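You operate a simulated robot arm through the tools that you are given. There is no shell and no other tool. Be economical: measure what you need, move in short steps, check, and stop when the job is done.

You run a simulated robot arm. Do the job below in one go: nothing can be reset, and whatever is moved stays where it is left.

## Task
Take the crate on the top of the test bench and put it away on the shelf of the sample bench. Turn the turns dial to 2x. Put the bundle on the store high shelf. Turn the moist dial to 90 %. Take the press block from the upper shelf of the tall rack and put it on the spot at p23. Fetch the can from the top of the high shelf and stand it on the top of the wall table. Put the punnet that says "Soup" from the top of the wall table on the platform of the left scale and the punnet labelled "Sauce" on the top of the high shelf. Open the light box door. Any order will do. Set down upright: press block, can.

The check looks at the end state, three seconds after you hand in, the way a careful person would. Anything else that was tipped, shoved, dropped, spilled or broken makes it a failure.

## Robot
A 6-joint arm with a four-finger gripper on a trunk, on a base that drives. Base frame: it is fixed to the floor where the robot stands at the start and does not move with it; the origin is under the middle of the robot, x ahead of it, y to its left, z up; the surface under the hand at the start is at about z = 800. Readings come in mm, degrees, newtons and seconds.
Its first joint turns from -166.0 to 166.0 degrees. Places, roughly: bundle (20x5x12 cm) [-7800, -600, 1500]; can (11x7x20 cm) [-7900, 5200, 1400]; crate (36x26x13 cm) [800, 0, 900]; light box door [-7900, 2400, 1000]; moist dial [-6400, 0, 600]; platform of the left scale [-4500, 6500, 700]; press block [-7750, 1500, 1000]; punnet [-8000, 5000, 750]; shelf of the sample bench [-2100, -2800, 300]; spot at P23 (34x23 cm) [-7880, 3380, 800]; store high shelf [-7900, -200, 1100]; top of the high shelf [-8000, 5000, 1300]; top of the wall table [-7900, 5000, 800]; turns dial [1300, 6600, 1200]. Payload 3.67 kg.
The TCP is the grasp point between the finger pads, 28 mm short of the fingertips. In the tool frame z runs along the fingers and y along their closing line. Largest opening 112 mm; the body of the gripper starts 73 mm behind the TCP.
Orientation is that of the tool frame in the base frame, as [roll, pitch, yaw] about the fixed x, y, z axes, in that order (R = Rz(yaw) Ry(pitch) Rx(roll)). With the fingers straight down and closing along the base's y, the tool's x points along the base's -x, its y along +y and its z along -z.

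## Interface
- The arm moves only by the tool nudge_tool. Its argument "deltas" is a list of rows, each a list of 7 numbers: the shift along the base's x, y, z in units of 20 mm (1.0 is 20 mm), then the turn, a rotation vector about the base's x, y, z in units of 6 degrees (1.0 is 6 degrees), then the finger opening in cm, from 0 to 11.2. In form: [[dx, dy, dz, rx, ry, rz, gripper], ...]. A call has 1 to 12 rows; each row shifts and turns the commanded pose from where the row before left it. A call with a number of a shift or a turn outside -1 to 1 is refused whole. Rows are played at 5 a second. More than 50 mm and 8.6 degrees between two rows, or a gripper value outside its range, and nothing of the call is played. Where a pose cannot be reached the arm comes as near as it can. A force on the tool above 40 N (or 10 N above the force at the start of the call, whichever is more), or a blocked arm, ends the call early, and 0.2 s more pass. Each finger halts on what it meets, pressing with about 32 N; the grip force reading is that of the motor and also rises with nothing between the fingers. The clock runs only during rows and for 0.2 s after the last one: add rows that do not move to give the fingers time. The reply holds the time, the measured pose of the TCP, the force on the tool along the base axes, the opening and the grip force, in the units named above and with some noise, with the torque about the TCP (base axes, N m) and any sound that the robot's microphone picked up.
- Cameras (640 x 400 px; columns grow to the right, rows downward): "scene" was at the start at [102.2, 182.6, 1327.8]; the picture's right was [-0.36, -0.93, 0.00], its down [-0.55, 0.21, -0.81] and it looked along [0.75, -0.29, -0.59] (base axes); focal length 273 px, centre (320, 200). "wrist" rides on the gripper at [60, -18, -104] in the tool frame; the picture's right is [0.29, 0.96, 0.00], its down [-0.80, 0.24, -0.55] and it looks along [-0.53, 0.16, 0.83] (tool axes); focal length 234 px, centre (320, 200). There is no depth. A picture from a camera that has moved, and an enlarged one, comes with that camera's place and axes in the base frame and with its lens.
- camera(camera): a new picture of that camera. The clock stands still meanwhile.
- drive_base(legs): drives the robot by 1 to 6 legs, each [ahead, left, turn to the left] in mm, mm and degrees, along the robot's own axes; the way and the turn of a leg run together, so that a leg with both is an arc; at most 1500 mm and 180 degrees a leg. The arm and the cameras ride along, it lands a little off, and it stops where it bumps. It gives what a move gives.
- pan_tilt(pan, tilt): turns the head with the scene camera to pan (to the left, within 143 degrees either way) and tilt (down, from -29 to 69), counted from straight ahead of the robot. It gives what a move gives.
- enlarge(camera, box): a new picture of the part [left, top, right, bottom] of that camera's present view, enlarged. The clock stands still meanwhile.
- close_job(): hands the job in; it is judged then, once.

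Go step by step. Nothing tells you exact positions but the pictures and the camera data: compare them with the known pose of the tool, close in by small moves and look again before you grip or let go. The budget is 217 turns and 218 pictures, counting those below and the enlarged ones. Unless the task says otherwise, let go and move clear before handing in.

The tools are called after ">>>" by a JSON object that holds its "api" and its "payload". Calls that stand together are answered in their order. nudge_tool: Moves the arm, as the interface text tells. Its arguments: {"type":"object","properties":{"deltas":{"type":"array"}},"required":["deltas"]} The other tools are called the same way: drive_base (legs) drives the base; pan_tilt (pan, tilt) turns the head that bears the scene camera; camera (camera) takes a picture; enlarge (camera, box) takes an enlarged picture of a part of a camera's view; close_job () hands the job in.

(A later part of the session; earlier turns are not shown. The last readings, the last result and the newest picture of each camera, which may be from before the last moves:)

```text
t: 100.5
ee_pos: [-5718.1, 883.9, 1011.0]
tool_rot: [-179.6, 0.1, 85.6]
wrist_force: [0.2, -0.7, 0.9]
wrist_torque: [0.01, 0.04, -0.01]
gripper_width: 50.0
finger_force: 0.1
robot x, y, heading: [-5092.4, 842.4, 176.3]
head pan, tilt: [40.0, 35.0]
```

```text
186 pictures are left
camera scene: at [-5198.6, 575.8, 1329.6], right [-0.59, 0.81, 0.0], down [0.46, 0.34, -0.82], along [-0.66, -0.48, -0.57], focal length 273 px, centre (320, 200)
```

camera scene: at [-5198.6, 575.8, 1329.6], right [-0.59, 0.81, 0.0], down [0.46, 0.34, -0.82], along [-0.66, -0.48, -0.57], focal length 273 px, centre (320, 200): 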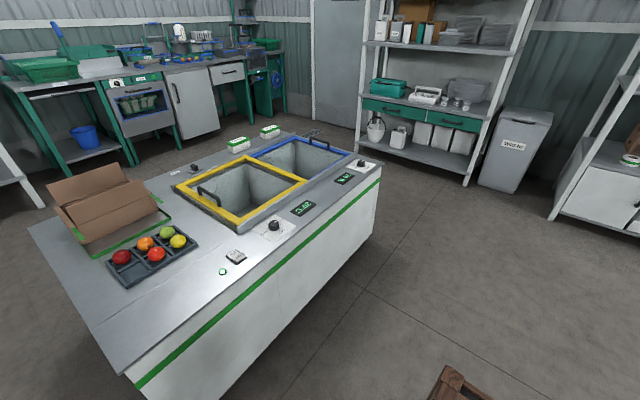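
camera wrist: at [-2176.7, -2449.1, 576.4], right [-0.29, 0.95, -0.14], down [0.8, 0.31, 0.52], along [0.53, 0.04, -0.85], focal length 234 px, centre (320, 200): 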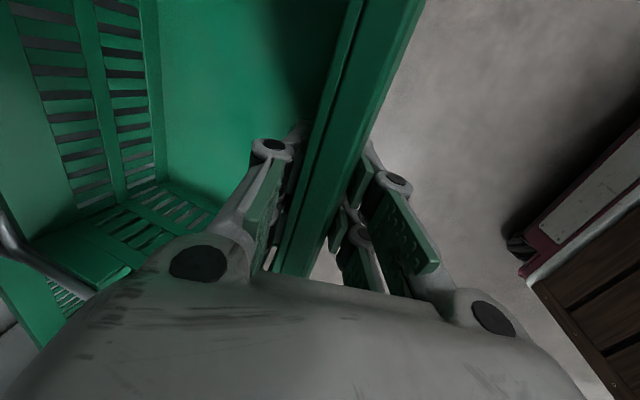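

Moist dial sits at about (−6430, −40, 620). I'll stand north of it facing south, ~880 mm away.

>>> {"api": "drive_base", "payload": {"legs": [[1335, 50, 0], [0, 0, 93.7]]}}

>>> {"api": "pan_tilt", "payload": {"pan": -5, "tilt": 50}}

>>> {"api": "camera", "payload": {"camera": "scene"}}

>>> {"api": "camera", "payload": {"camera": "wrist"}}

```text
t: 111.3
ee_pos: [-6449.7, 267.4, 1009.9]
tool_rot: [-179.6, 0.0, 178.6]
wrist_force: [0.5, -0.1, 0.1]
wrist_torque: [0.01, 0.02, -0.02]
gripper_width: 50.1
finger_force: 0.1
robot x, y, heading: [-6439.8, 893.5, -91.2]
head pan, tilt: [40.0, 35.0]
```

```text
t: 112.4
ee_pos: [-6450.0, 267.3, 1010.0]
tool_rot: [-179.6, 0.0, 178.5]
wrist_force: [-0.1, 1.0, 0.5]
wrist_torque: [0.02, -0.02, 0.0]
gripper_width: 49.9
finger_force: 0.1
robot x, y, heading: [-6437.0, 893.4, -91.1]
head pan, tilt: [-5.0, 50.0]
```

```text
185 pictures are left
camera scene: at [-6233.2, 792.3, 1307.9], right [-0.99, 0.1, 0.0], down [0.08, 0.76, -0.64], along [-0.07, -0.64, -0.77], focal length 273 px, centre (320, 200)
```

scene: 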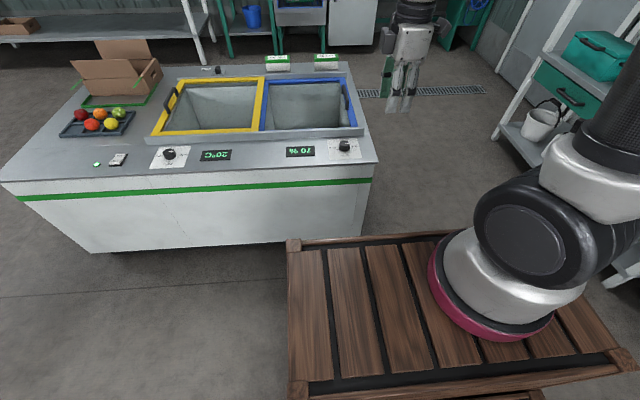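

```text
184 pictures are left
camera wrist: at [-6511.2, 249.8, 1113.6], right [-0.26, 0.96, -0.01], down [0.8, 0.22, 0.55], along [0.53, 0.14, -0.83], focal length 234 px, centre (320, 200)
```

wrist: 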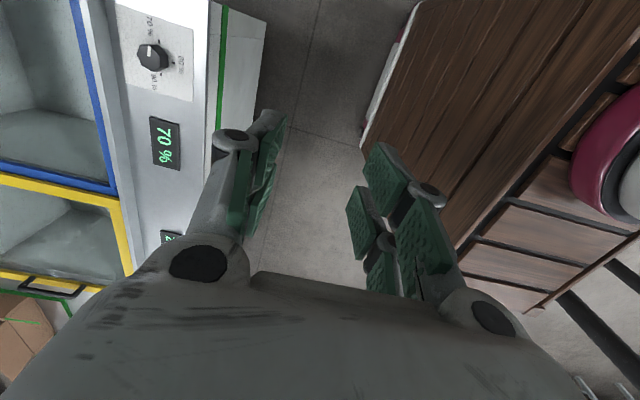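

Both cameras put the knob at (−6415, −35). Enlarge it to read the scale.

>>> {"api": "enlarge", "payload": {"camera": "wrist", "box": [110, 0, 210, 110]}}

>>> {"api": "enlarge", "payload": {"camera": "scene", "box": [310, 125, 380, 175]}}

```text
3.64 times, centred on (160, 55) of wrist
camera zoom: at [-6511.2, 249.8, 1113.6], right [-0.26, 0.96, -0.01], down [0.8, 0.22, 0.55], along [0.53, 0.14, -0.83], focal length 852 px, centre (902, 727)
```

zoom: 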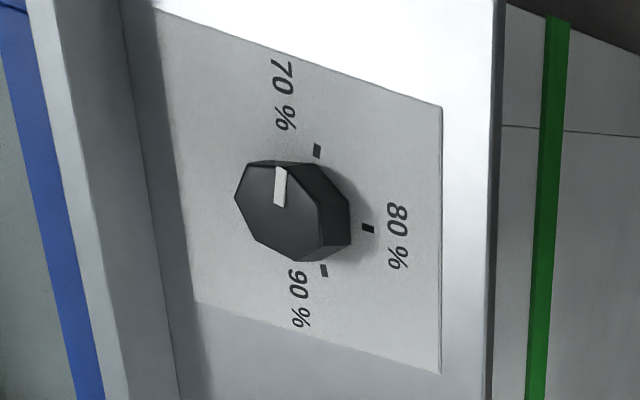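

```text
8.00 times, centred on (345, 150) of scene
camera zoom: at [-6233.2, 792.3, 1307.9], right [-0.99, 0.1, 0.0], down [0.08, 0.76, -0.64], along [-0.07, -0.64, -0.77], focal length 2181 px, centre (120, 600)
```

zoom: 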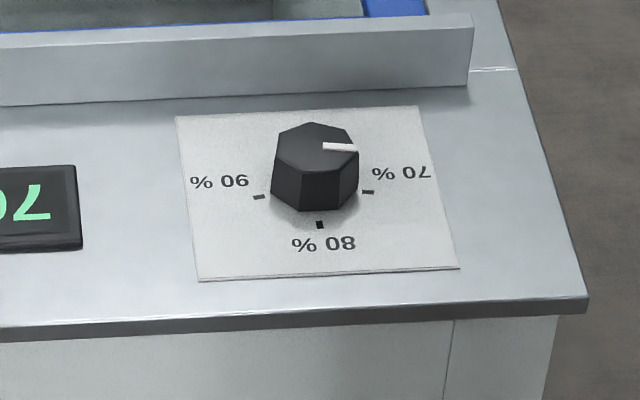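

The knob points to 70 % (−x); 80 % is toward me (+y) and 90 % at +x, so it needs a 180° clockwise turn (seen from above). I'll move over it with the fingers closing along x.

>>> {"api": "nudge_tool", "payload": {"deltas": [[0.15, -1, -0.7, 0, 0, 1, 7], [0.15, -1, -0.7, 0, 0, 1, 7], [0.15, -1, -0.7, 0, 0, 1, 7], [0.15, -1, -0.7, 0, 0, 1, 7], [0.15, -1, -0.7, 0, 0, 1, 7], [0.15, -1, -0.7, 0, 0, 1, 7], [0.15, -1, -0.7, 0, 0, 1, 7], [0.15, -1, -0.7, 0, 0, 1, 7], [0.15, -1, -0.7, 0, 0, 1, 7], [0.15, -1, -0.7, 0, 0, 1, 7], [0.15, -1, -0.7, 0, 0, 1, 7], [0.1, -1, -0.7, 0, 0, 1, 7]]}}

>>> {"api": "nudge_tool", "payload": {"deltas": [[0, -1, -1, 0, 0, 1, 7], [0, -1, -1, 0, 0, 1, 7], [0, -1, -1, 0, 0, 1, 7], [0, -0.1, -1, 0, 0, 0.25, 7], [0, 0, -1, 0, 0, 0, 7], [0, 0, 0, 0, 0, 0, 7]]}}

>>> {"api": "camera", "payload": {"camera": "wrist"}}

>>> {"api": "enlarge", "payload": {"camera": "scene", "box": [270, 70, 430, 180]}}

```text
t: 115.0
ee_pos: [-6414.3, 28.1, 842.3]
tool_rot: [-179.6, 0.0, -109.4]
wrist_force: [-0.2, 0.5, 0.7]
wrist_torque: [-0.03, -0.01, -0.03]
gripper_width: 69.9
finger_force: 0.0
robot x, y, heading: [-6441.1, 896.7, -91.1]
head pan, tilt: [-5.0, 50.0]
```

```text
t: 116.4
ee_pos: [-6415.0, -33.2, 741.8]
tool_rot: [-179.6, 0.0, -89.9]
wrist_force: [-0.5, -0.5, -0.3]
wrist_torque: [0.01, 0.0, 0.0]
gripper_width: 70.1
finger_force: 0.1
robot x, y, heading: [-6441.0, 893.4, -90.8]
head pan, tilt: [-5.0, 50.0]
```

```text
181 pictures are left
camera wrist: at [-6398.3, -95.9, 845.1], right [-0.96, -0.29, -0.01], down [-0.24, 0.8, 0.55], along [-0.15, 0.53, -0.83], focal length 234 px, centre (320, 200)
```

wrist: 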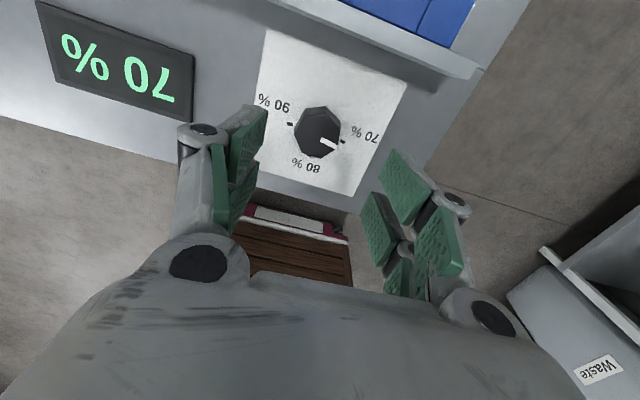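

```text
3.64 times, centred on (350, 125) of scene
camera zoom: at [-6233.3, 792.3, 1307.9], right [-0.99, 0.1, 0.0], down [0.08, 0.76, -0.64], along [-0.07, -0.64, -0.77], focal length 991 px, centre (211, 473)
```

zoom: 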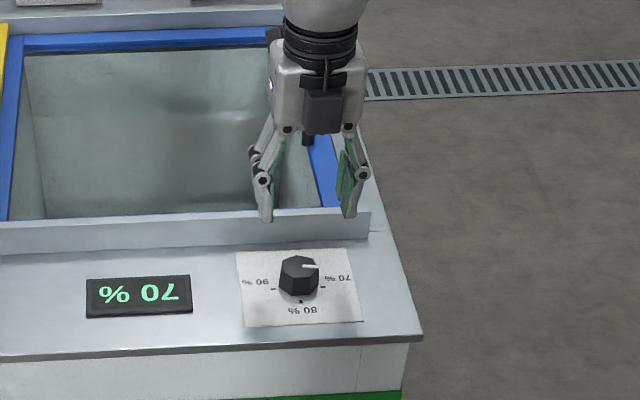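

Well centred over the knob. Descend toward z≈645 and check height.

>>> {"api": "nudge_tool", "payload": {"deltas": [[0, 0, -1, 0, 0, 0, 7], [0, 0, -1, 0, 0, 0, 7], [0, 0, -1, 0, 0, 0, 7], [0, 0, -1, 0, 0, 0, 7], [0, 0, -0.8, 0, 0, 0, 7]]}}

>>> {"api": "camera", "payload": {"camera": "wrist"}}

>>> {"api": "enlarge", "payload": {"camera": "scene", "box": [290, 90, 400, 180]}}

```text
t: 117.6
ee_pos: [-6414.9, -34.5, 647.3]
tool_rot: [-179.6, -0.1, -90.0]
wrist_force: [0.4, 0.6, 0.5]
wrist_torque: [-0.01, -0.03, -0.01]
gripper_width: 69.8
finger_force: 0.1
robot x, y, heading: [-6438.6, 892.9, -90.8]
head pan, tilt: [-5.0, 50.0]
```

```text
179 pictures are left
camera wrist: at [-6398.6, -96.0, 749.7], right [-0.96, -0.29, -0.01], down [-0.24, 0.8, 0.55], along [-0.15, 0.53, -0.83], focal length 234 px, centre (320, 200)
```

wrist: 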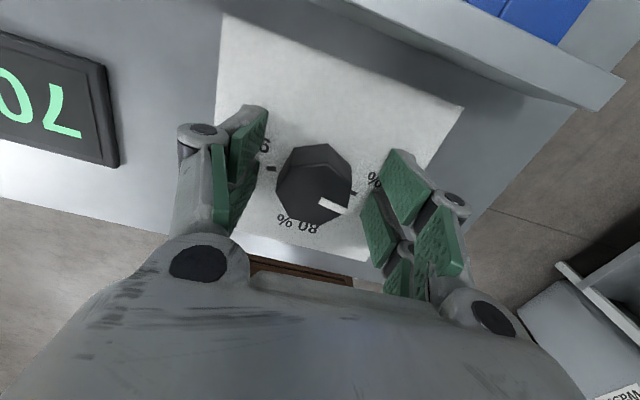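

```text
4.44 times, centred on (345, 135) of scene
camera zoom: at [-6233.3, 792.4, 1307.9], right [-0.99, 0.1, 0.0], down [0.08, 0.76, -0.64], along [-0.07, -0.64, -0.77], focal length 1212 px, centre (209, 489)
```

zoom: 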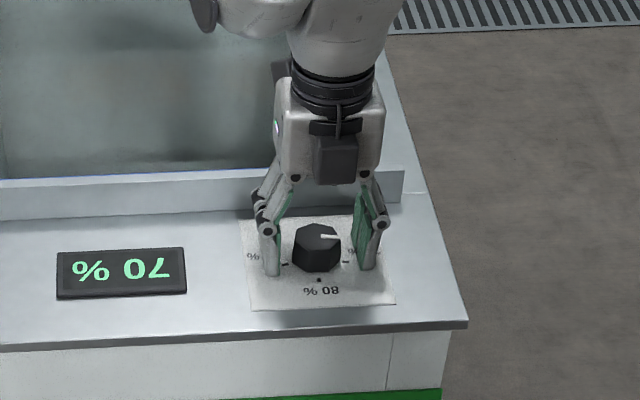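

>>> {"api": "nudge_tool", "payload": {"deltas": [[0, 0, -0.4, 0, 0, 0, 6], [0, 0, 0, 0, 0, 0, 0], [0, 0, 0, 0, 0, 0, 0], [0, 0, 0, 0, 0, 0, 0], [0, 0, 0, 0, 0, 0, 0]]}}

>>> {"api": "nudge_tool", "payload": {"deltas": [[0, 0, 0, 0, 0, -1, 0], [0, 0, 0, 0, 0, -1, 0], [0, 0, 0, 0, 0, -1, 0], [0, 0, 0, 0, 0, -1, 0], [0, 0, 0, 0, 0, -1, 0]]}}

>>> {"api": "camera", "payload": {"camera": "wrist"}}

>>> {"api": "enlarge", "payload": {"camera": "scene", "box": [290, 90, 400, 180]}}

```text
t: 118.0
ee_pos: [-6417.4, -36.8, 646.2]
tool_rot: [-179.7, -0.3, -90.0]
wrist_force: [-10.0, 7.2, 43.7]
wrist_torque: [1.59, 1.79, 0.38]
gripper_width: 49.6
finger_force: 28.0
robot x, y, heading: [-6439.8, 896.1, -91.1]
head pan, tilt: [-5.0, 50.0]
stopped in row 2: the force on the tool passed its limit at 47 N (the readings are from after the stop); the commanded pose is now the measured one
```

```text
t: 118.6
ee_pos: [-6415.0, -39.9, 646.9]
tool_rot: [-179.5, -0.4, -99.9]
wrist_force: [0.5, 10.9, 20.0]
wrist_torque: [1.69, 0.16, 0.05]
gripper_width: 41.2
finger_force: 44.7
robot x, y, heading: [-6441.1, 895.9, -91.0]
head pan, tilt: [-5.0, 50.0]
stopped in row 2: the force on the tool passed its limit at 64 N (the readings are from after the stop); the commanded pose is now the measured one
```

```text
177 pictures are left
camera wrist: at [-6409.2, -101.5, 751.6], right [-0.99, -0.12, -0.01], down [-0.1, 0.83, 0.54], along [-0.06, 0.54, -0.84], focal length 234 px, centre (320, 200)
```

wrist: 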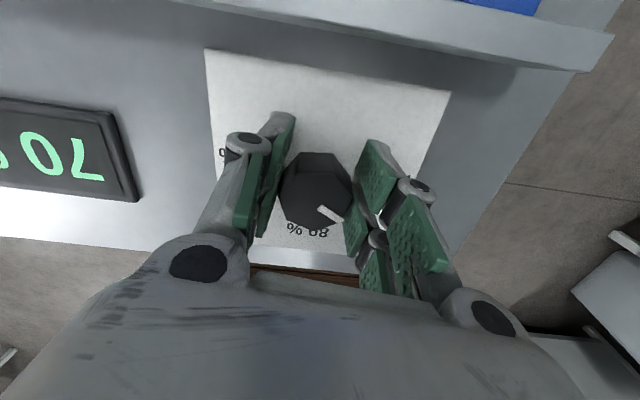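

```text
4.44 times, centred on (345, 135) of scene
camera zoom: at [-6233.3, 793.3, 1308.0], right [-0.99, 0.1, 0.0], down [0.08, 0.76, -0.64], along [-0.07, -0.64, -0.77], focal length 1212 px, centre (209, 489)
```

zoom: 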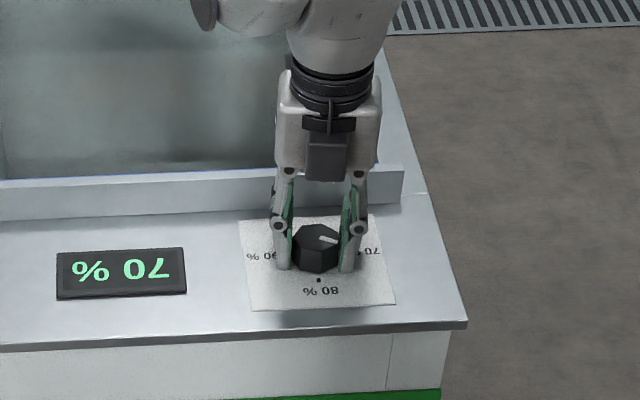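

The tips pressed on the panel. Raise 8 mm, close, then turn in small increments.

>>> {"api": "nudge_tool", "payload": {"deltas": [[0, 0.1, 0.4, 0, 0, 0, 5.5], [0, 0, 0, 0, 0, 0, 5.5], [0, 0, 0, 0, 0, 0, 3], [0, 0, 0, 0, 0, 0, 0], [0, 0, 0, 0, 0, 0, 0]]}}

>>> {"api": "nudge_tool", "payload": {"deltas": [[0, 0, 0, 0, 0, -1, 0], [0, 0, 0, 0, 0, -1, 0], [0, 0, 0, 0, 0, -1, 0], [0, 0, 0, 0, 0, -1, 0], [0, 0, 0, 0, 0, -1, 0], [0, 0, 0, 0, 0, -1, 0]]}}

>>> {"api": "camera", "payload": {"camera": "wrist"}}

```text
t: 119.8
ee_pos: [-6415.0, -36.8, 654.4]
tool_rot: [-179.5, -0.5, -99.9]
wrist_force: [2.6, -1.8, -1.7]
wrist_torque: [-0.46, -0.1, -0.01]
gripper_width: 41.4
finger_force: 44.9
robot x, y, heading: [-6438.1, 889.9, -90.9]
head pan, tilt: [-5.0, 50.0]
```

```text
t: 121.1
ee_pos: [-6418.8, -35.8, 652.6]
tool_rot: [-179.9, -0.4, -132.7]
wrist_force: [-2.5, 5.3, 6.8]
wrist_torque: [0.61, 0.23, 0.04]
gripper_width: 41.3
finger_force: 44.8
robot x, y, heading: [-6443.6, 891.7, -90.9]
head pan, tilt: [-5.0, 50.0]
stopped in row 6: the force on the tool passed its limit at 42 N (the readings are from after the stop); the commanded pose is now the measured one
```

```text
175 pictures are left
camera wrist: at [-6447.1, -92.9, 757.6], right [-0.9, 0.44, 0.0], down [0.37, 0.75, 0.55], along [0.24, 0.49, -0.84], focal length 234 px, centre (320, 200)
```

wrist: 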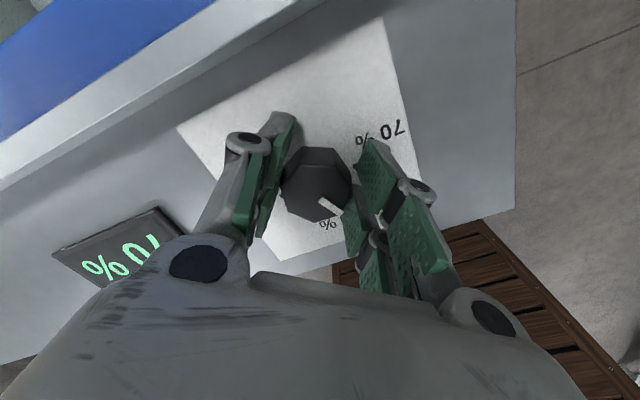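

Turning works. Lift 2 mm and continue.

>>> {"api": "nudge_tool", "payload": {"deltas": [[0.1, 0, 0.15, 0, 0, 0, 0], [0, 0, 0, 0, 0, -0.8, 0], [0, 0, 0, 0, 0, -0.8, 0], [0, 0, 0, 0, 0, -0.8, 0], [0, 0, 0, 0, 0, -0.8, 0], [0, 0, 0, 0, 0, -0.8, 0], [0, 0, 0, 0, 0, -0.8, 0], [0, 0, 0, 0, 0, -0.8, 0], [0, 0, 0, 0, 0, -0.8, 0]]}}

>>> {"api": "nudge_tool", "payload": {"deltas": [[0, 0, 0, 0, 0, -0.8, 0], [0, 0, 0, 0, 0, -0.8, 0], [0, 0, 0, 0, 0, -0.8, 0], [0, 0, 0, 0, 0, -0.8, 0], [0, 0, 0, 0, 0, -0.8, 0], [0, 0, 0, 0, 0, -0.8, 0]]}}

>>> {"api": "camera", "payload": {"camera": "wrist"}}

>>> {"api": "enlarge", "payload": {"camera": "scene", "box": [270, 90, 380, 180]}}

```text
t: 122.2
ee_pos: [-6420.7, -34.4, 653.5]
tool_rot: [179.8, -0.2, -147.4]
wrist_force: [-1.9, -3.2, -6.7]
wrist_torque: [-0.39, -0.18, 0.01]
gripper_width: 41.5
finger_force: 44.9
robot x, y, heading: [-6439.8, 895.5, -90.8]
head pan, tilt: [-5.0, 50.0]
stopped in row 5: the force on the tool passed its limit at 41 N (the readings are from after the stop); the commanded pose is now the measured one
```

```text
t: 123.6
ee_pos: [-6421.9, -30.2, 653.2]
tool_rot: [179.2, -0.4, -175.2]
wrist_force: [-0.2, 5.6, 9.5]
wrist_torque: [0.73, -0.33, 0.07]
gripper_width: 41.4
finger_force: 45.1
robot x, y, heading: [-6440.3, 894.7, -90.9]
head pan, tilt: [-5.0, 50.0]
stopped in row 6: the force on the tool passed its limit at 42 N (the readings are from after the stop); the commanded pose is now the measured one
```

```text
174 pictures are left
camera wrist: at [-6479.9, -56.3, 757.4], right [-0.37, 0.93, 0.01], down [0.78, 0.3, 0.55], along [0.51, 0.21, -0.83], focal length 234 px, centre (320, 200)
```

wrist: 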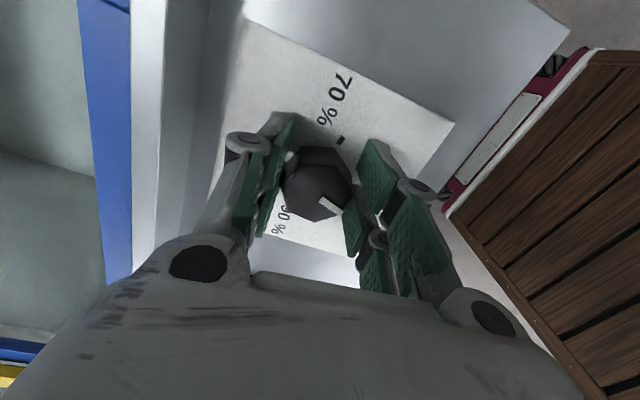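

```text
4.44 times, centred on (325, 135) of scene
camera zoom: at [-6234.3, 793.0, 1308.0], right [-0.99, 0.11, 0.0], down [0.08, 0.76, -0.64], along [-0.07, -0.64, -0.77], focal length 1212 px, centre (298, 489)
```

zoom: 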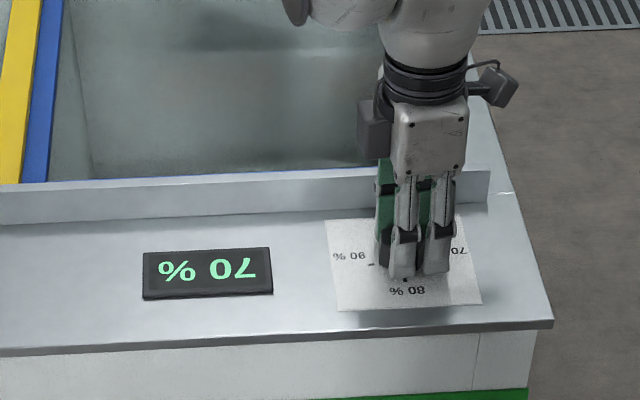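

>>> {"api": "enlarge", "payload": {"camera": "wrist", "box": [240, 110, 400, 270]}}

```text
2.50 times, centred on (320, 190) of wrist
camera zoom: at [-6479.9, -56.3, 757.4], right [-0.37, 0.93, 0.01], down [0.78, 0.3, 0.55], along [0.51, 0.21, -0.83], focal length 585 px, centre (320, 225)
```

zoom: 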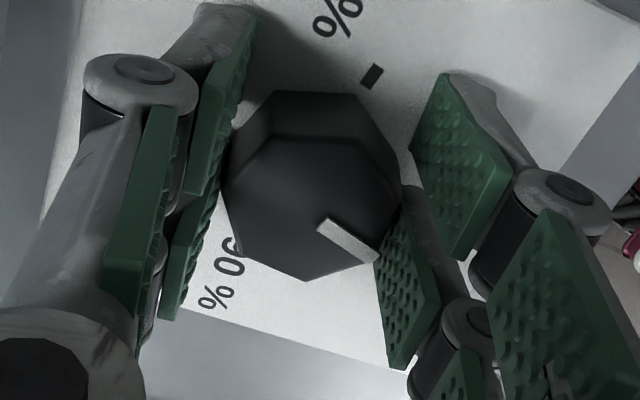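

Pointer is now at about 73° (just past 80 %); ticks lie at 170°, 90°, 10°, so about 63° remain. Re-centre with a quick release and continue.

>>> {"api": "nudge_tool", "payload": {"deltas": [[0.2, -0.2, 0.1, 0, 0, 0, 5.5], [0, 0, 0, 0, 0, 0, 5.5], [0, 0, 0, 0, 0, 0, 0], [0, 0, 0, 0, 0, 0, 0], [0, 0, 0, 0, 0, 0, 0]]}}

>>> {"api": "nudge_tool", "payload": {"deltas": [[0, 0, 0, 0, 0, -0.7, 0], [0, 0, 0, 0, 0, -0.7, 0], [0, 0, 0, 0, 0, -0.7, 0], [0, 0, 0, 0, 0, -0.7, 0], [0, 0, 0, 0, 0, -0.7, 0], [0, 0, 0, 0, 0, -0.7, 0], [0, 0, 0, 0, 0, -0.7, 0]]}}

>>> {"api": "enlarge", "payload": {"camera": "wrist", "box": [240, 110, 400, 270]}}

```text
t: 124.6
ee_pos: [-6418.0, -30.9, 653.8]
tool_rot: [178.8, -0.5, -175.2]
wrist_force: [0.1, 8.2, 12.0]
wrist_torque: [0.55, -0.28, 0.05]
gripper_width: 41.3
finger_force: 45.0
robot x, y, heading: [-6444.0, 893.8, -91.1]
head pan, tilt: [-5.0, 50.0]
stopped in row 5: the force on the tool passed its limit at 42 N (the readings are from after the stop); the commanded pose is now the measured one
```

```text
t: 126.1
ee_pos: [-6418.3, -28.8, 653.9]
tool_rot: [178.5, -0.5, 160.0]
wrist_force: [1.0, 8.5, 15.7]
wrist_torque: [0.36, -0.07, 0.05]
gripper_width: 41.4
finger_force: 45.0
robot x, y, heading: [-6441.3, 895.5, -91.0]
head pan, tilt: [-5.0, 50.0]
stopped in row 7: the force on the tool passed its limit at 41 N (the readings are from after the stop); the commanded pose is now the measured one
```

```text
2.50 times, centred on (320, 190) of wrist
camera zoom: at [-6481.0, -29.4, 757.5], right [0.06, 1.0, 0.03], down [0.83, -0.06, 0.55], along [0.55, -0.01, -0.83], focal length 585 px, centre (320, 225)
```

zoom: 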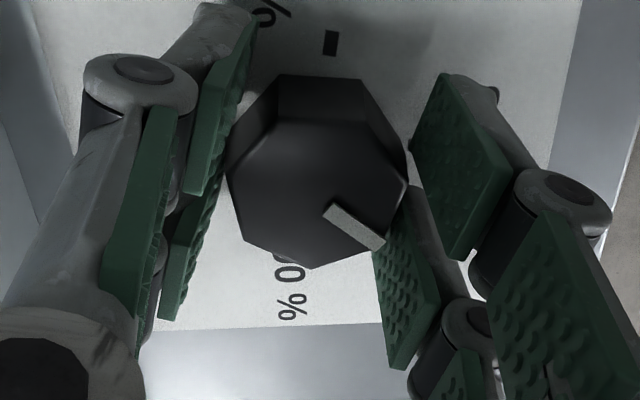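

Pointer at ~49°, turning with the gripper. About 40° more.

>>> {"api": "nudge_tool", "payload": {"deltas": [[0, -0.15, 0.1, -0.2, 0, -0.7, 0], [0, -0.1, 0, 0, 0, -0.7, 0], [0, 0, 0, 0, 0, -0.7, 0], [0, 0, 0, 0, 0, -0.7, 0], [0, 0, 0, 0, 0, -0.7, 0], [0, 0, 0, 0, 0, -0.7, 0]]}}

>>> {"api": "enlarge", "payload": {"camera": "wrist", "box": [240, 110, 400, 270]}}

```text
t: 126.6
ee_pos: [-6417.1, -28.7, 653.0]
tool_rot: [179.1, -0.4, 153.9]
wrist_force: [0.5, 9.8, 13.8]
wrist_torque: [0.7, -0.11, 0.05]
gripper_width: 41.1
finger_force: 44.9
robot x, y, heading: [-6440.3, 894.2, -91.3]
head pan, tilt: [-5.0, 50.0]
stopped in row 2: the force on the tool passed its limit at 44 N (the readings are from after the stop); the commanded pose is now the measured one
```

```text
2.50 times, centred on (320, 190) of wrist
camera zoom: at [-6480.0, -21.1, 757.3], right [0.16, 0.99, 0.02], down [0.82, -0.15, 0.55], along [0.55, -0.08, -0.83], focal length 585 px, centre (320, 225)
```

zoom: 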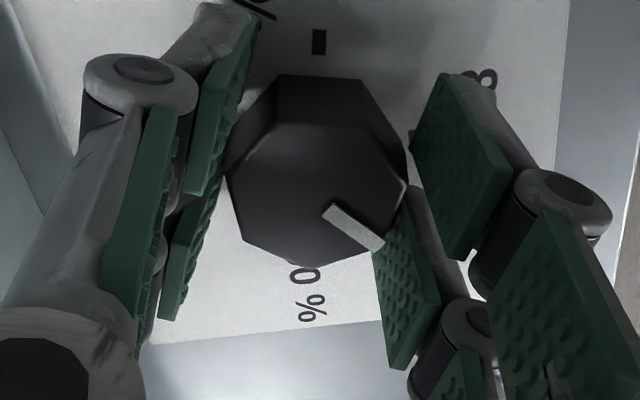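

>>> {"api": "nudge_tool", "payload": {"deltas": [[0, 0, 0, 0, 0, -0.6, 0], [0, 0, 0, 0, 0, -0.6, 0], [0, 0, 0, 0, 0, -0.6, 0], [0, 0, 0, 0, 0, -0.6, 0], [0, 0, 0, 0, 0, -0.6, 0], [0, 0, 0, 0, 0, -0.6, 0], [0, 0, 0, 0, 0, -0.6, 0], [0, 0, 0, 0, 0, -0.6, 0], [0, 0, 0, 0, 0, -0.6, 0]]}}

>>> {"api": "enlarge", "payload": {"camera": "wrist", "box": [240, 110, 400, 270]}}

```text
t: 128.0
ee_pos: [-6415.9, -27.7, 653.8]
tool_rot: [179.2, -0.6, 133.5]
wrist_force: [0.0, 10.0, 14.3]
wrist_torque: [0.98, 0.1, 0.04]
gripper_width: 41.5
finger_force: 45.2
robot x, y, heading: [-6443.1, 894.1, -91.1]
head pan, tilt: [-5.0, 50.0]
stopped in row 6: the force on the tool passed its limit at 41 N (the readings are from after the stop); the commanded pose is now the measured one
```

```text
2.50 times, centred on (320, 190) of wrist
camera zoom: at [-6472.3, 0.7, 757.3], right [0.5, 0.87, 0.02], down [0.72, -0.42, 0.55], along [0.48, -0.26, -0.83], focal length 585 px, centre (320, 225)
```

zoom: 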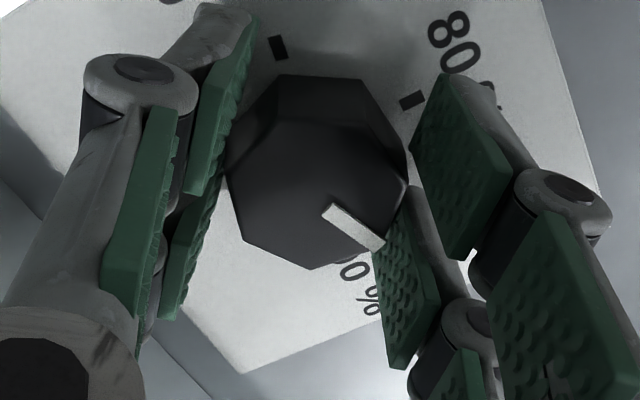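

About 13° more.

>>> {"api": "nudge_tool", "payload": {"deltas": [[0, 0, 0, 0, 0, -0.6, 0], [0, 0, 0, 0, 0, -0.6, 0], [0, 0, 0, 0, 0, -0.6, 0], [0, 0, 0, 0, 0, -0.5, 0]]}}

>>> {"api": "nudge_tool", "payload": {"deltas": [[0, 0, 0, 0, 0, 0, 6.5], [0, 0, 0, 0, 0, 0, 6.5], [0, 0, 1, 0, 0, 0, 6.5], [0, 0, 1, 0, 0, 0, 6.5], [0, 0, 1, 0, 0, 0, 6.5], [0, 0, 1, 0, 0, 0, 6.5], [0, 0, 1, 0, 0, 0, 6.5], [0, 0, 1, 0, 0, 0, 6.5]]}}

>>> {"api": "enlarge", "payload": {"camera": "scene", "box": [270, 120, 380, 190]}}

>>> {"api": "enlarge", "payload": {"camera": "wrist", "box": [240, 50, 400, 210]}}

```text
t: 129.0
ee_pos: [-6415.0, -26.1, 652.6]
tool_rot: [179.2, -0.5, 119.7]
wrist_force: [12.4, 19.3, 21.1]
wrist_torque: [0.45, -0.34, 0.76]
gripper_width: 41.5
finger_force: 45.2
robot x, y, heading: [-6439.9, 895.2, -90.7]
head pan, tilt: [-5.0, 50.0]
```

```text
t: 130.8
ee_pos: [-6416.5, -27.6, 772.2]
tool_rot: [179.1, -0.5, 119.7]
wrist_force: [0.1, 0.3, 0.3]
wrist_torque: [-0.01, -0.01, -0.01]
gripper_width: 65.0
finger_force: 0.0
robot x, y, heading: [-6441.5, 894.5, -91.4]
head pan, tilt: [-5.0, 50.0]
```

```text
5.71 times, centred on (325, 155) of scene
camera zoom: at [-6234.1, 793.6, 1307.9], right [-0.99, 0.11, 0.0], down [0.08, 0.76, -0.64], along [-0.07, -0.64, -0.77], focal length 1558 px, centre (291, 457)
```

zoom: 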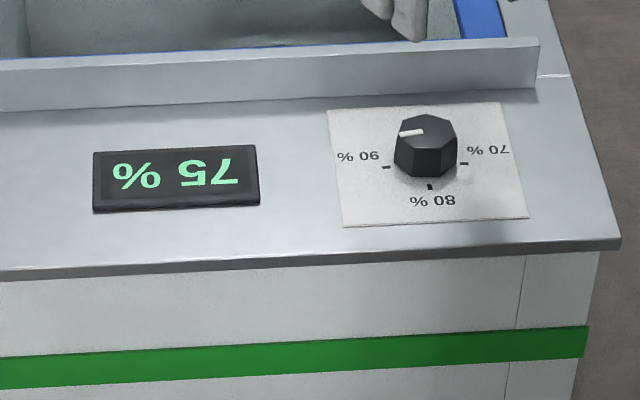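

```text
2.50 times, centred on (320, 130) of wrist
camera zoom: at [-6463.7, 11.9, 876.2], right [0.69, 0.72, 0.02], down [0.6, -0.58, 0.55], along [0.41, -0.37, -0.83], focal length 585 px, centre (320, 375)
```

zoom: 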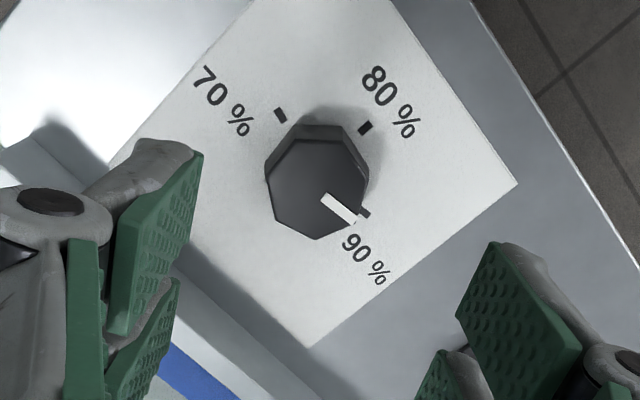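

The dial points at 90 % (display now climbing). Lift clear, turn west and look at the store rack.

>>> {"api": "nudge_tool", "payload": {"deltas": [[0, 1, 1, 0, 0, 1, 8], [0, 1, 1, 0, 0, 1, 8], [0, 1, 1, 0, 0, 1, 8], [0, 1, 1, 0, 0, 1, 8], [0, 1, 1, 0, 0, 1, 8], [0, 1, 1, 0, 0, 1, 8], [0, 1, 1, 0, 0, 1, 8], [0, 1, 1, 0, 0, 1, 8], [0, 1, 1, 0, 0, 1, 8], [0, 1, 1, 0, 0, 1, 8], [0, 1, 1, 0, 0, 0, 8], [0, 1, 1, 0, 0, 0, 8]]}}

>>> {"api": "drive_base", "payload": {"legs": [[0, 0, -89]]}}

>>> {"api": "pan_tilt", "payload": {"pan": 30, "tilt": 8}}

>>> {"api": "camera", "payload": {"camera": "scene"}}

```text
t: 133.4
ee_pos: [-6417.9, 211.5, 1011.5]
tool_rot: [179.1, -0.5, 179.6]
wrist_force: [0.2, -0.9, 0.0]
wrist_torque: [-0.01, 0.03, 0.02]
gripper_width: 80.0
finger_force: 0.1
robot x, y, heading: [-6445.6, 893.8, -90.9]
head pan, tilt: [-5.0, 50.0]
```

```text
t: 137.6
ee_pos: [-7125.1, 865.7, 1012.0]
tool_rot: [179.0, -0.5, 90.2]
wrist_force: [-0.5, 0.1, -0.3]
wrist_torque: [0.0, 0.0, 0.01]
gripper_width: 80.0
finger_force: 0.1
robot x, y, heading: [-6444.4, 897.0, 179.3]
head pan, tilt: [-5.0, 50.0]
```

```text
t: 138.7
ee_pos: [-7124.2, 866.3, 1011.9]
tool_rot: [179.1, -0.6, 90.1]
wrist_force: [0.9, 0.1, -0.1]
wrist_torque: [0.02, -0.03, 0.0]
gripper_width: 80.0
finger_force: 0.0
robot x, y, heading: [-6441.5, 896.8, 179.6]
head pan, tilt: [30.0, 8.0]
```

```text
166 pictures are left
camera scene: at [-6543.6, 634.2, 1372.9], right [-0.49, 0.87, 0.0], down [0.12, 0.07, -0.99], along [-0.86, -0.49, -0.14], focal length 273 px, centre (320, 200)
```

scene: 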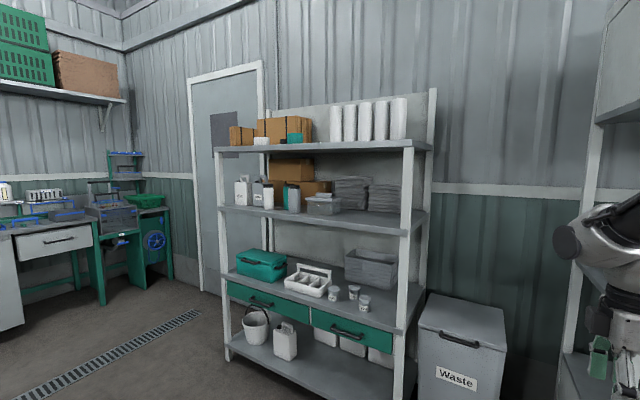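

>>> {"api": "enlarge", "payload": {"camera": "scene", "box": [200, 80, 440, 250]}}

```text
2.35 times, centred on (320, 165) of scene
camera zoom: at [-6543.6, 634.2, 1372.9], right [-0.49, 0.87, 0.0], down [0.12, 0.07, -0.99], along [-0.86, -0.49, -0.14], focal length 642 px, centre (320, 282)
```

zoom: 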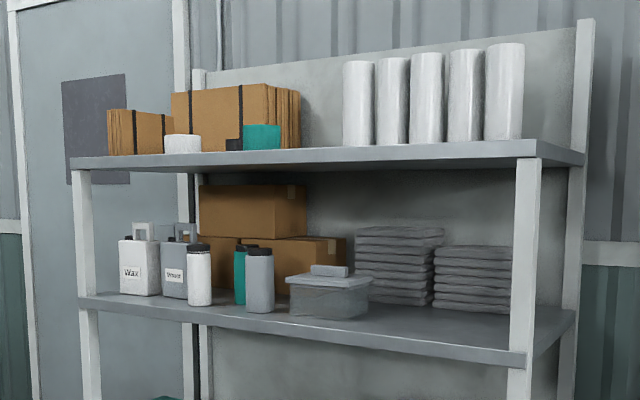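

The bundle (strapped flat cartons) is on the top shelf's left at about (−7800, −620), z≈1440–1560; the target shelf is the one below (z≈1100). I'll enter the corridor between island and rack facing south.

>>> {"api": "drive_base", "payload": {"legs": [[0, 0, 90.5], [0, -590, 0], [650, 0, 0]]}}

>>> {"api": "pan_tilt", "payload": {"pan": -55, "tilt": 0}}

>>> {"api": "camera", "payload": {"camera": "scene"}}

```text
t: 149.1
ee_pos: [-6973.5, -444.9, 1011.3]
tool_rot: [179.1, -0.5, -178.7]
wrist_force: [-0.4, 0.5, -0.2]
wrist_torque: [-0.02, -0.01, 0.02]
gripper_width: 80.0
finger_force: 0.0
robot x, y, heading: [-7016.1, 237.3, -89.9]
head pan, tilt: [30.0, 8.0]
```

```text
t: 150.7
ee_pos: [-6973.9, -445.1, 1011.7]
tool_rot: [179.1, -0.6, -178.6]
wrist_force: [0.3, -0.2, 0.3]
wrist_torque: [0.02, 0.0, 0.04]
gripper_width: 80.2
finger_force: 0.0
robot x, y, heading: [-7015.3, 231.8, -89.5]
head pan, tilt: [-55.0, 0.0]
```

```text
164 pictures are left
camera scene: at [-6873.4, 165.2, 1385.8], right [-0.58, 0.81, 0.0], down [0.0, 0.0, -1.0], along [-0.81, -0.58, 0.0], focal length 273 px, centre (320, 200)
```

scene: 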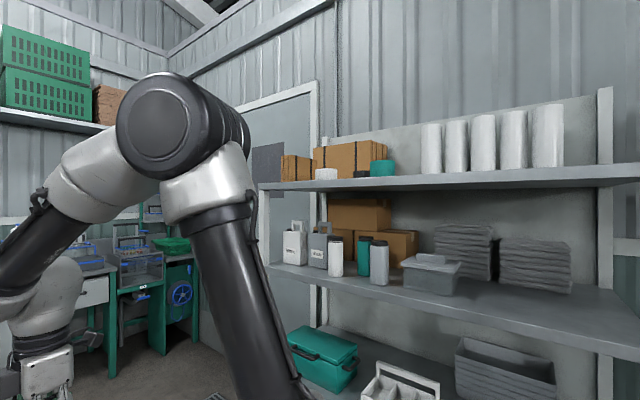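

>>> {"api": "drive_base", "payload": {"legs": [[400, -40, 0]]}}

>>> {"api": "pan_tilt", "payload": {"pan": -75, "tilt": 2}}

>>> {"api": "camera", "payload": {"camera": "scene"}}

>>> {"api": "enlarge", "payload": {"camera": "scene", "box": [200, 90, 420, 300]}}

```text
t: 153.2
ee_pos: [-7011.0, -846.6, 1011.4]
tool_rot: [179.0, -0.6, -178.7]
wrist_force: [-0.4, 0.7, 0.4]
wrist_torque: [0.01, 0.0, 0.0]
gripper_width: 79.9
finger_force: 0.2
robot x, y, heading: [-7053.7, -163.7, -89.6]
head pan, tilt: [-55.0, 0.0]
```

```text
t: 154.0
ee_pos: [-7011.9, -845.7, 1011.8]
tool_rot: [179.1, -0.5, -178.8]
wrist_force: [0.0, 1.1, -0.3]
wrist_torque: [-0.03, 0.0, -0.01]
gripper_width: 80.1
finger_force: 0.0
robot x, y, heading: [-7052.8, -160.5, -89.4]
head pan, tilt: [-75.0, 2.0]
```

```text
163 pictures are left
camera scene: at [-6924.2, -207.1, 1382.7], right [-0.27, 0.96, 0.0], down [0.03, 0.01, -1.0], along [-0.96, -0.27, -0.03], focal length 273 px, centre (320, 200)
```

scene: 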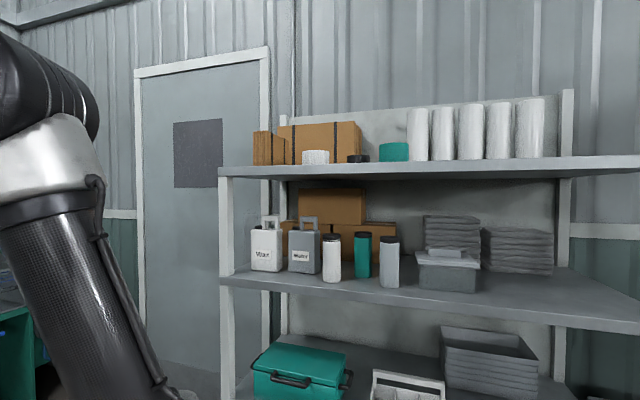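

```text
1.90 times, centred on (310, 195) of scene
camera zoom: at [-6924.2, -207.1, 1382.7], right [-0.27, 0.96, 0.0], down [0.03, 0.01, -1.0], along [-0.96, -0.27, -0.03], focal length 519 px, centre (339, 210)
```

zoom: 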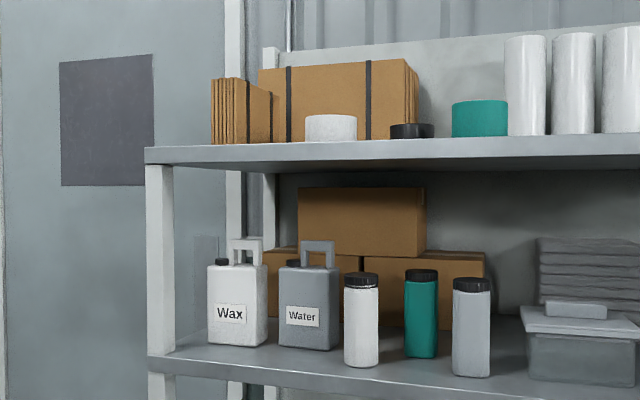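

The bundle stands with its 5 cm thickness along y and its long side going into the shelf, front face at about (−7783, −645). So a horizontal tool pointing −x with fingers closing along y works for both pick and place; swing the arm up there.

>>> {"api": "nudge_tool", "payload": {"deltas": [[-1, 0.2, 1, 0, 0, 0, 8.5], [-1, 0.2, 1, 0, 0, 0, 8.5], [-1, 0.2, 1, 0, 0, 0, 8.5], [-1, 0.2, 1, 0, 0, 0, 8.5], [-1, 0.2, 1, 0, 0, 0, 8.5], [-1, 0.2, 1, 0, 0, 0, 8.5], [-1, 0.2, 1, 0, 0, 0, 8.5], [-1, 0.2, 1, 0, 0, 0, 8.5], [-1, 0.2, 1, 0, 0, 0, 8.5], [-1, 0.2, 1, 0, 0, 0, 8.5], [-1, 0.2, 1, 0, 0, 0, 8.5], [-1, 0.2, 1, 0, 0, 0, 8.5]]}}

>>> {"api": "nudge_tool", "payload": {"deltas": [[-1, 0.3, 1, 0, 1, 0, 8.5], [-1, 0.3, 1, 0, 1, 0, 8.5], [-1, 0.3, 1, 0, 1, 0, 8.5], [-1, 0.3, 1, 0, 1, 0, 8.5], [-1, 0.3, 1, 0, 1, 0, 8.5], [-1, 0.3, 1, 0, 1, 0, 8.5], [-1, 0.3, 1, 0, 1, 0, 8.5], [-1, 0.3, 1, 0, 1, 0, 8.5], [-1, 0.3, 1, 0, 1, 0, 8.5], [-1, 0.3, 1, 0, 1, 0, 8.5], [-1, 0.3, 1, 0, 1, 0, 8.5], [-1, 0.3, 1, 0, 1, 0, 8.5]]}}

>>> {"api": "camera", "payload": {"camera": "scene"}}

>>> {"api": "camera", "payload": {"camera": "wrist"}}

```text
t: 156.6
ee_pos: [-7251.5, -797.3, 1251.9]
tool_rot: [179.0, -0.6, -178.8]
wrist_force: [0.4, -0.1, 1.1]
wrist_torque: [0.04, 0.03, -0.03]
gripper_width: 85.0
finger_force: 0.1
robot x, y, heading: [-7051.3, -158.4, -89.5]
head pan, tilt: [-75.0, 2.0]
```

```text
t: 159.2
ee_pos: [-7491.0, -726.7, 1491.7]
tool_rot: [175.4, -72.6, -176.0]
wrist_force: [0.0, -1.3, 0.3]
wrist_torque: [0.01, -0.04, -0.03]
gripper_width: 85.1
finger_force: 0.1
robot x, y, heading: [-7049.6, -164.4, -89.5]
head pan, tilt: [-75.0, 2.0]
```

```text
161 pictures are left
camera scene: at [-6924.2, -207.0, 1382.6], right [-0.27, 0.96, 0.0], down [0.03, 0.01, -1.0], along [-0.96, -0.27, -0.03], focal length 273 px, centre (320, 200)
```

scene: 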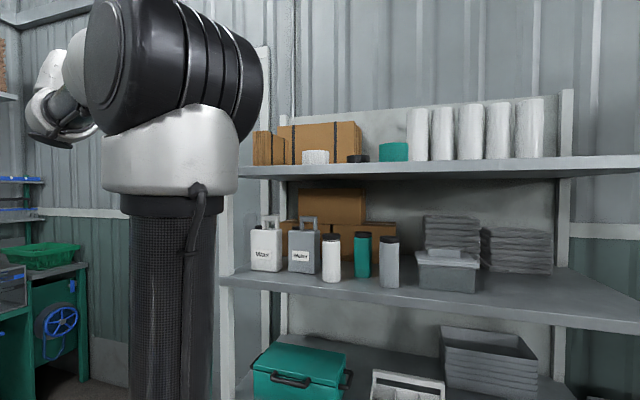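

```text
160 pictures are left
camera wrist: at [-7409.9, -748.4, 1579.4], right [-0.08, 0.95, 0.3], down [0.77, 0.25, -0.59], along [-0.63, 0.18, -0.75], focal length 234 px, centre (320, 200)
```

wrist: 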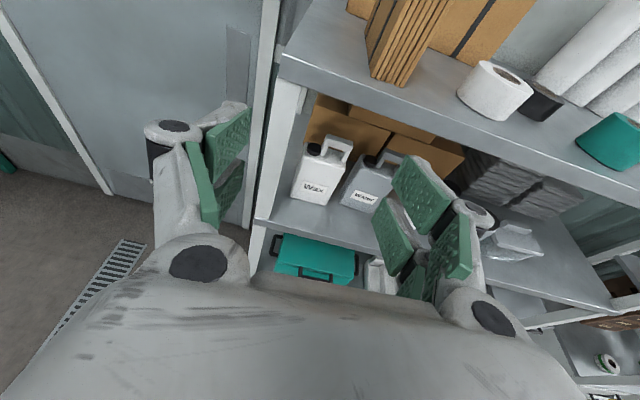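

The bundle's front face is at about (−7783, −630). Level the tool and close in to 80 mm in front of it.

>>> {"api": "nudge_tool", "payload": {"deltas": [[-0.5, 0.6, 0.8, 0, 1, 0, 8.5], [-0.5, 0.6, 0.8, 0, 1, 0, 8.5], [-0.5, 0.6, 0.2, 0, 0.9, 0, 8.5], [-1, 0.6, 0, 0, 0, 0, 8.5], [-1, 0.6, 0, 0, 0, 0, 8.5], [-1, 0.6, 0, 0, 0, 0, 8.5], [-1, 0.6, 0, 0, 0, 0, 8.5], [-1, 0.4, 0, 0, 0, 0, 8.5], [-1, 0, 0, 0, 0, 0, 8.5]]}}

>>> {"api": "camera", "payload": {"camera": "wrist"}}

>>> {"api": "enlarge", "payload": {"camera": "scene", "box": [200, 80, 400, 220]}}

```text
t: 161.2
ee_pos: [-7640.9, -634.2, 1529.2]
tool_rot: [92.1, -88.8, -92.9]
wrist_force: [-0.4, 0.2, 1.1]
wrist_torque: [-0.01, -0.04, -0.01]
gripper_width: 85.2
finger_force: 0.1
robot x, y, heading: [-7052.5, -159.3, -89.4]
head pan, tilt: [-75.0, 2.0]
```

```text
159 pictures are left
camera wrist: at [-7537.4, -656.4, 1587.5], right [0.01, 0.95, 0.31], down [0.56, 0.25, -0.79], along [-0.83, 0.18, -0.53], focal length 234 px, centre (320, 200)
```

wrist: 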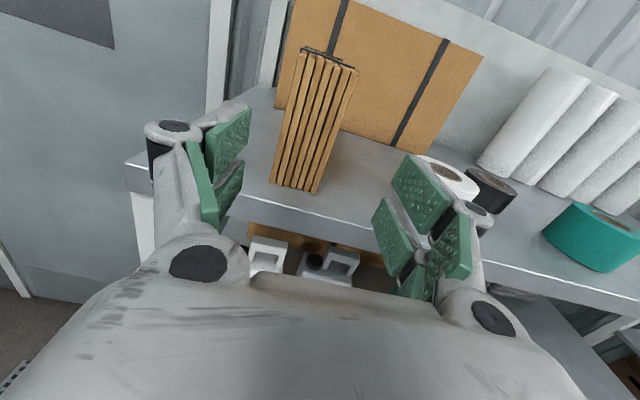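

```text
2.86 times, centred on (300, 150) of scene
camera zoom: at [-6924.1, -206.9, 1382.6], right [-0.27, 0.96, 0.0], down [0.03, 0.01, -1.0], along [-0.96, -0.27, -0.03], focal length 779 px, centre (377, 343)
```

zoom: 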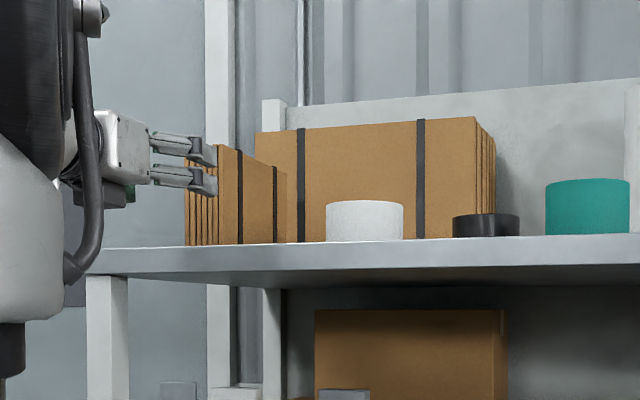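

The bundle's front centre is at about (−7764, −642, 1515). Advance around it and grip.

>>> {"api": "nudge_tool", "payload": {"deltas": [[-1, -0.2, -0.3, 0, 0, 0.4, 8.5], [-1, -0.2, -0.2, 0, 0, 0.3, 8.5], [-1, -0.1, 0, 0, 0, 0, 8.5], [-1, 0, 0, 0, 0, 0, 8.5], [-1, 0, 0, 0, 0, 0, 8.5], [-1, 0, 0, 0, 0, 0, 8.5]]}}

>>> {"api": "camera", "payload": {"camera": "wrist"}}

```text
t: 162.6
ee_pos: [-7760.2, -644.3, 1518.0]
tool_rot: [91.1, -88.8, -87.8]
wrist_force: [0.1, 0.1, 0.8]
wrist_torque: [0.04, -0.03, 0.01]
gripper_width: 84.8
finger_force: 0.0
robot x, y, heading: [-7053.0, -164.1, -89.3]
head pan, tilt: [-75.0, 2.0]
```

```text
157 pictures are left
camera wrist: at [-7655.8, -658.8, 1577.5], right [-0.06, 0.95, 0.31], down [0.54, 0.29, -0.79], along [-0.84, 0.12, -0.53], focal length 234 px, centre (320, 200)
```

wrist: 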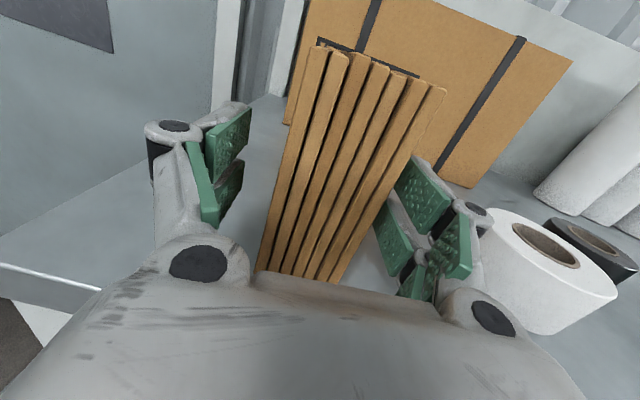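

>>> {"api": "nudge_tool", "payload": {"deltas": [[-0.5, 0.5, 0, 0, 0, 0, 8.5], [-1, 0, 0, 0, 0, 0, 8.5], [-0.5, 0, 0, 0, 0, 0, 8.5], [0, 0, 0, 0, 0, 0, 4], [0, 0, 0, 0, 0, 0, 0], [0, 0, 0, 0, 0, 0, 0], [0, 0, 0, 0, 0, 0, 0]]}}

>>> {"api": "camera", "payload": {"camera": "wrist"}}

```text
t: 164.2
ee_pos: [-7799.9, -633.5, 1516.9]
tool_rot: [93.3, -88.7, -90.0]
wrist_force: [-0.7, -0.4, 0.0]
wrist_torque: [-0.13, -0.05, 0.01]
gripper_width: 49.6
finger_force: 31.8
robot x, y, heading: [-7054.8, -165.3, -89.6]
head pan, tilt: [-75.0, 2.0]
```

```text
156 pictures are left
camera wrist: at [-7696.3, -648.8, 1576.9], right [-0.06, 0.95, 0.31], down [0.54, 0.29, -0.79], along [-0.84, 0.12, -0.53], focal length 234 px, centre (320, 200)
```

wrist: 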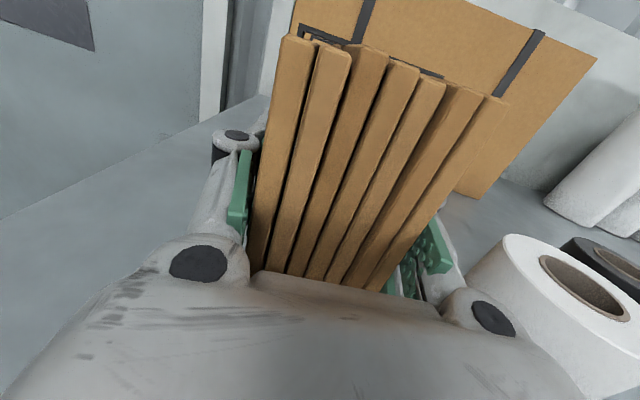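

Gripped at 50 mm. Lift and withdraw toward me.

>>> {"api": "nudge_tool", "payload": {"deltas": [[0, 0, 0.5, 0, 0, 0, 0], [0, 0, 0.5, 0, 0, 0, 0], [0, 0, 0.5, 0, 0, 0, 0], [0, 0, 0.5, 0, 0, 0, 0], [0.5, 0, 0, 0, 0, 0, 0], [0.5, 0, 0, 0, 0, 0, 0]]}}

>>> {"api": "enlarge", "payload": {"camera": "scene", "box": [200, 80, 400, 220]}}

```text
t: 165.6
ee_pos: [-7781.2, -634.6, 1557.6]
tool_rot: [93.8, -88.8, -90.4]
wrist_force: [0.0, -0.2, -2.8]
wrist_torque: [0.0, -0.11, 0.05]
gripper_width: 49.7
finger_force: 32.0
robot x, y, heading: [-7050.5, -158.8, -89.5]
head pan, tilt: [-75.0, 2.0]
```

```text
2.86 times, centred on (300, 150) of scene
camera zoom: at [-6924.6, -207.0, 1382.7], right [-0.27, 0.96, 0.0], down [0.03, 0.01, -1.0], along [-0.96, -0.27, -0.04], focal length 779 px, centre (377, 343)
```

zoom: 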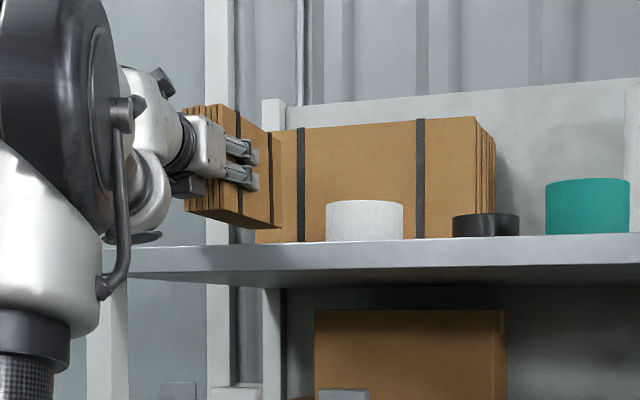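

Light and steady. Strafe the base away from the rack, back the tool out a bit more, and look at the target shelf.

>>> {"api": "drive_base", "payload": {"legs": [[0, 190, 0]]}}

>>> {"api": "nudge_tool", "payload": {"deltas": [[1, 0.3, 0, 0, 0, 0, 0], [1, 0.3, 0, 0, 0, 0, 0], [1, 0.3, 0, 0, 0, 0, 0], [1, 0, 0, 0, 0, 0, 0]]}}

>>> {"api": "drive_base", "payload": {"legs": [[-760, 0, 0]]}}

>>> {"api": "pan_tilt", "payload": {"pan": -65, "tilt": 10}}

>>> {"api": "camera", "payload": {"camera": "scene"}}

```text
t: 167.2
ee_pos: [-7589.2, -633.6, 1559.5]
tool_rot: [93.2, -88.8, -89.8]
wrist_force: [-0.7, -0.2, -3.0]
wrist_torque: [0.02, -0.08, 0.01]
gripper_width: 49.4
finger_force: 31.9
robot x, y, heading: [-6863.7, -159.5, -89.5]
head pan, tilt: [-75.0, 2.0]
```

```text
t: 168.2
ee_pos: [-7509.3, -615.6, 1558.3]
tool_rot: [94.9, -88.8, -91.5]
wrist_force: [-0.7, 0.7, -2.2]
wrist_torque: [0.02, -0.05, 0.02]
gripper_width: 49.9
finger_force: 32.3
robot x, y, heading: [-6861.1, -161.6, -89.4]
head pan, tilt: [-75.0, 2.0]
```

```text
t: 172.3
ee_pos: [-7516.0, 148.6, 1558.0]
tool_rot: [93.4, -88.8, -90.2]
wrist_force: [-0.6, 0.5, -2.3]
wrist_torque: [0.03, -0.14, 0.0]
gripper_width: 50.0
finger_force: 32.2
robot x, y, heading: [-6868.7, 599.5, -89.6]
head pan, tilt: [-75.0, 2.0]
```

```text
t: 173.0
ee_pos: [-7517.4, 148.8, 1557.2]
tool_rot: [93.7, -88.8, -90.4]
wrist_force: [0.3, 0.4, -2.3]
wrist_torque: [-0.02, -0.15, 0.0]
gripper_width: 50.0
finger_force: 32.0
robot x, y, heading: [-6868.3, 596.3, -89.8]
head pan, tilt: [-65.0, 10.0]
```

```text
154 pictures are left
camera scene: at [-6736.2, 541.7, 1369.9], right [-0.43, 0.9, 0.0], down [0.16, 0.07, -0.98], along [-0.89, -0.42, -0.17], focal length 273 px, centre (320, 200)
```

scene: 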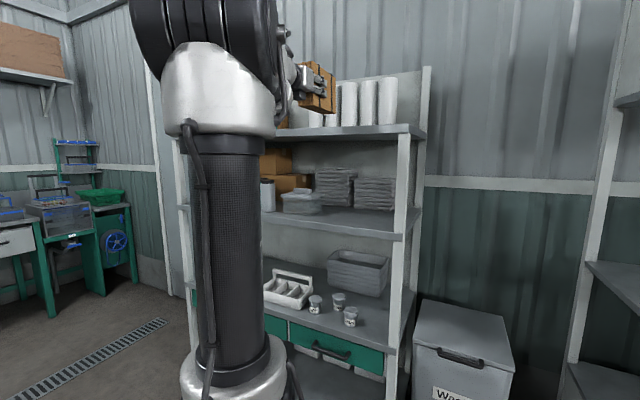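

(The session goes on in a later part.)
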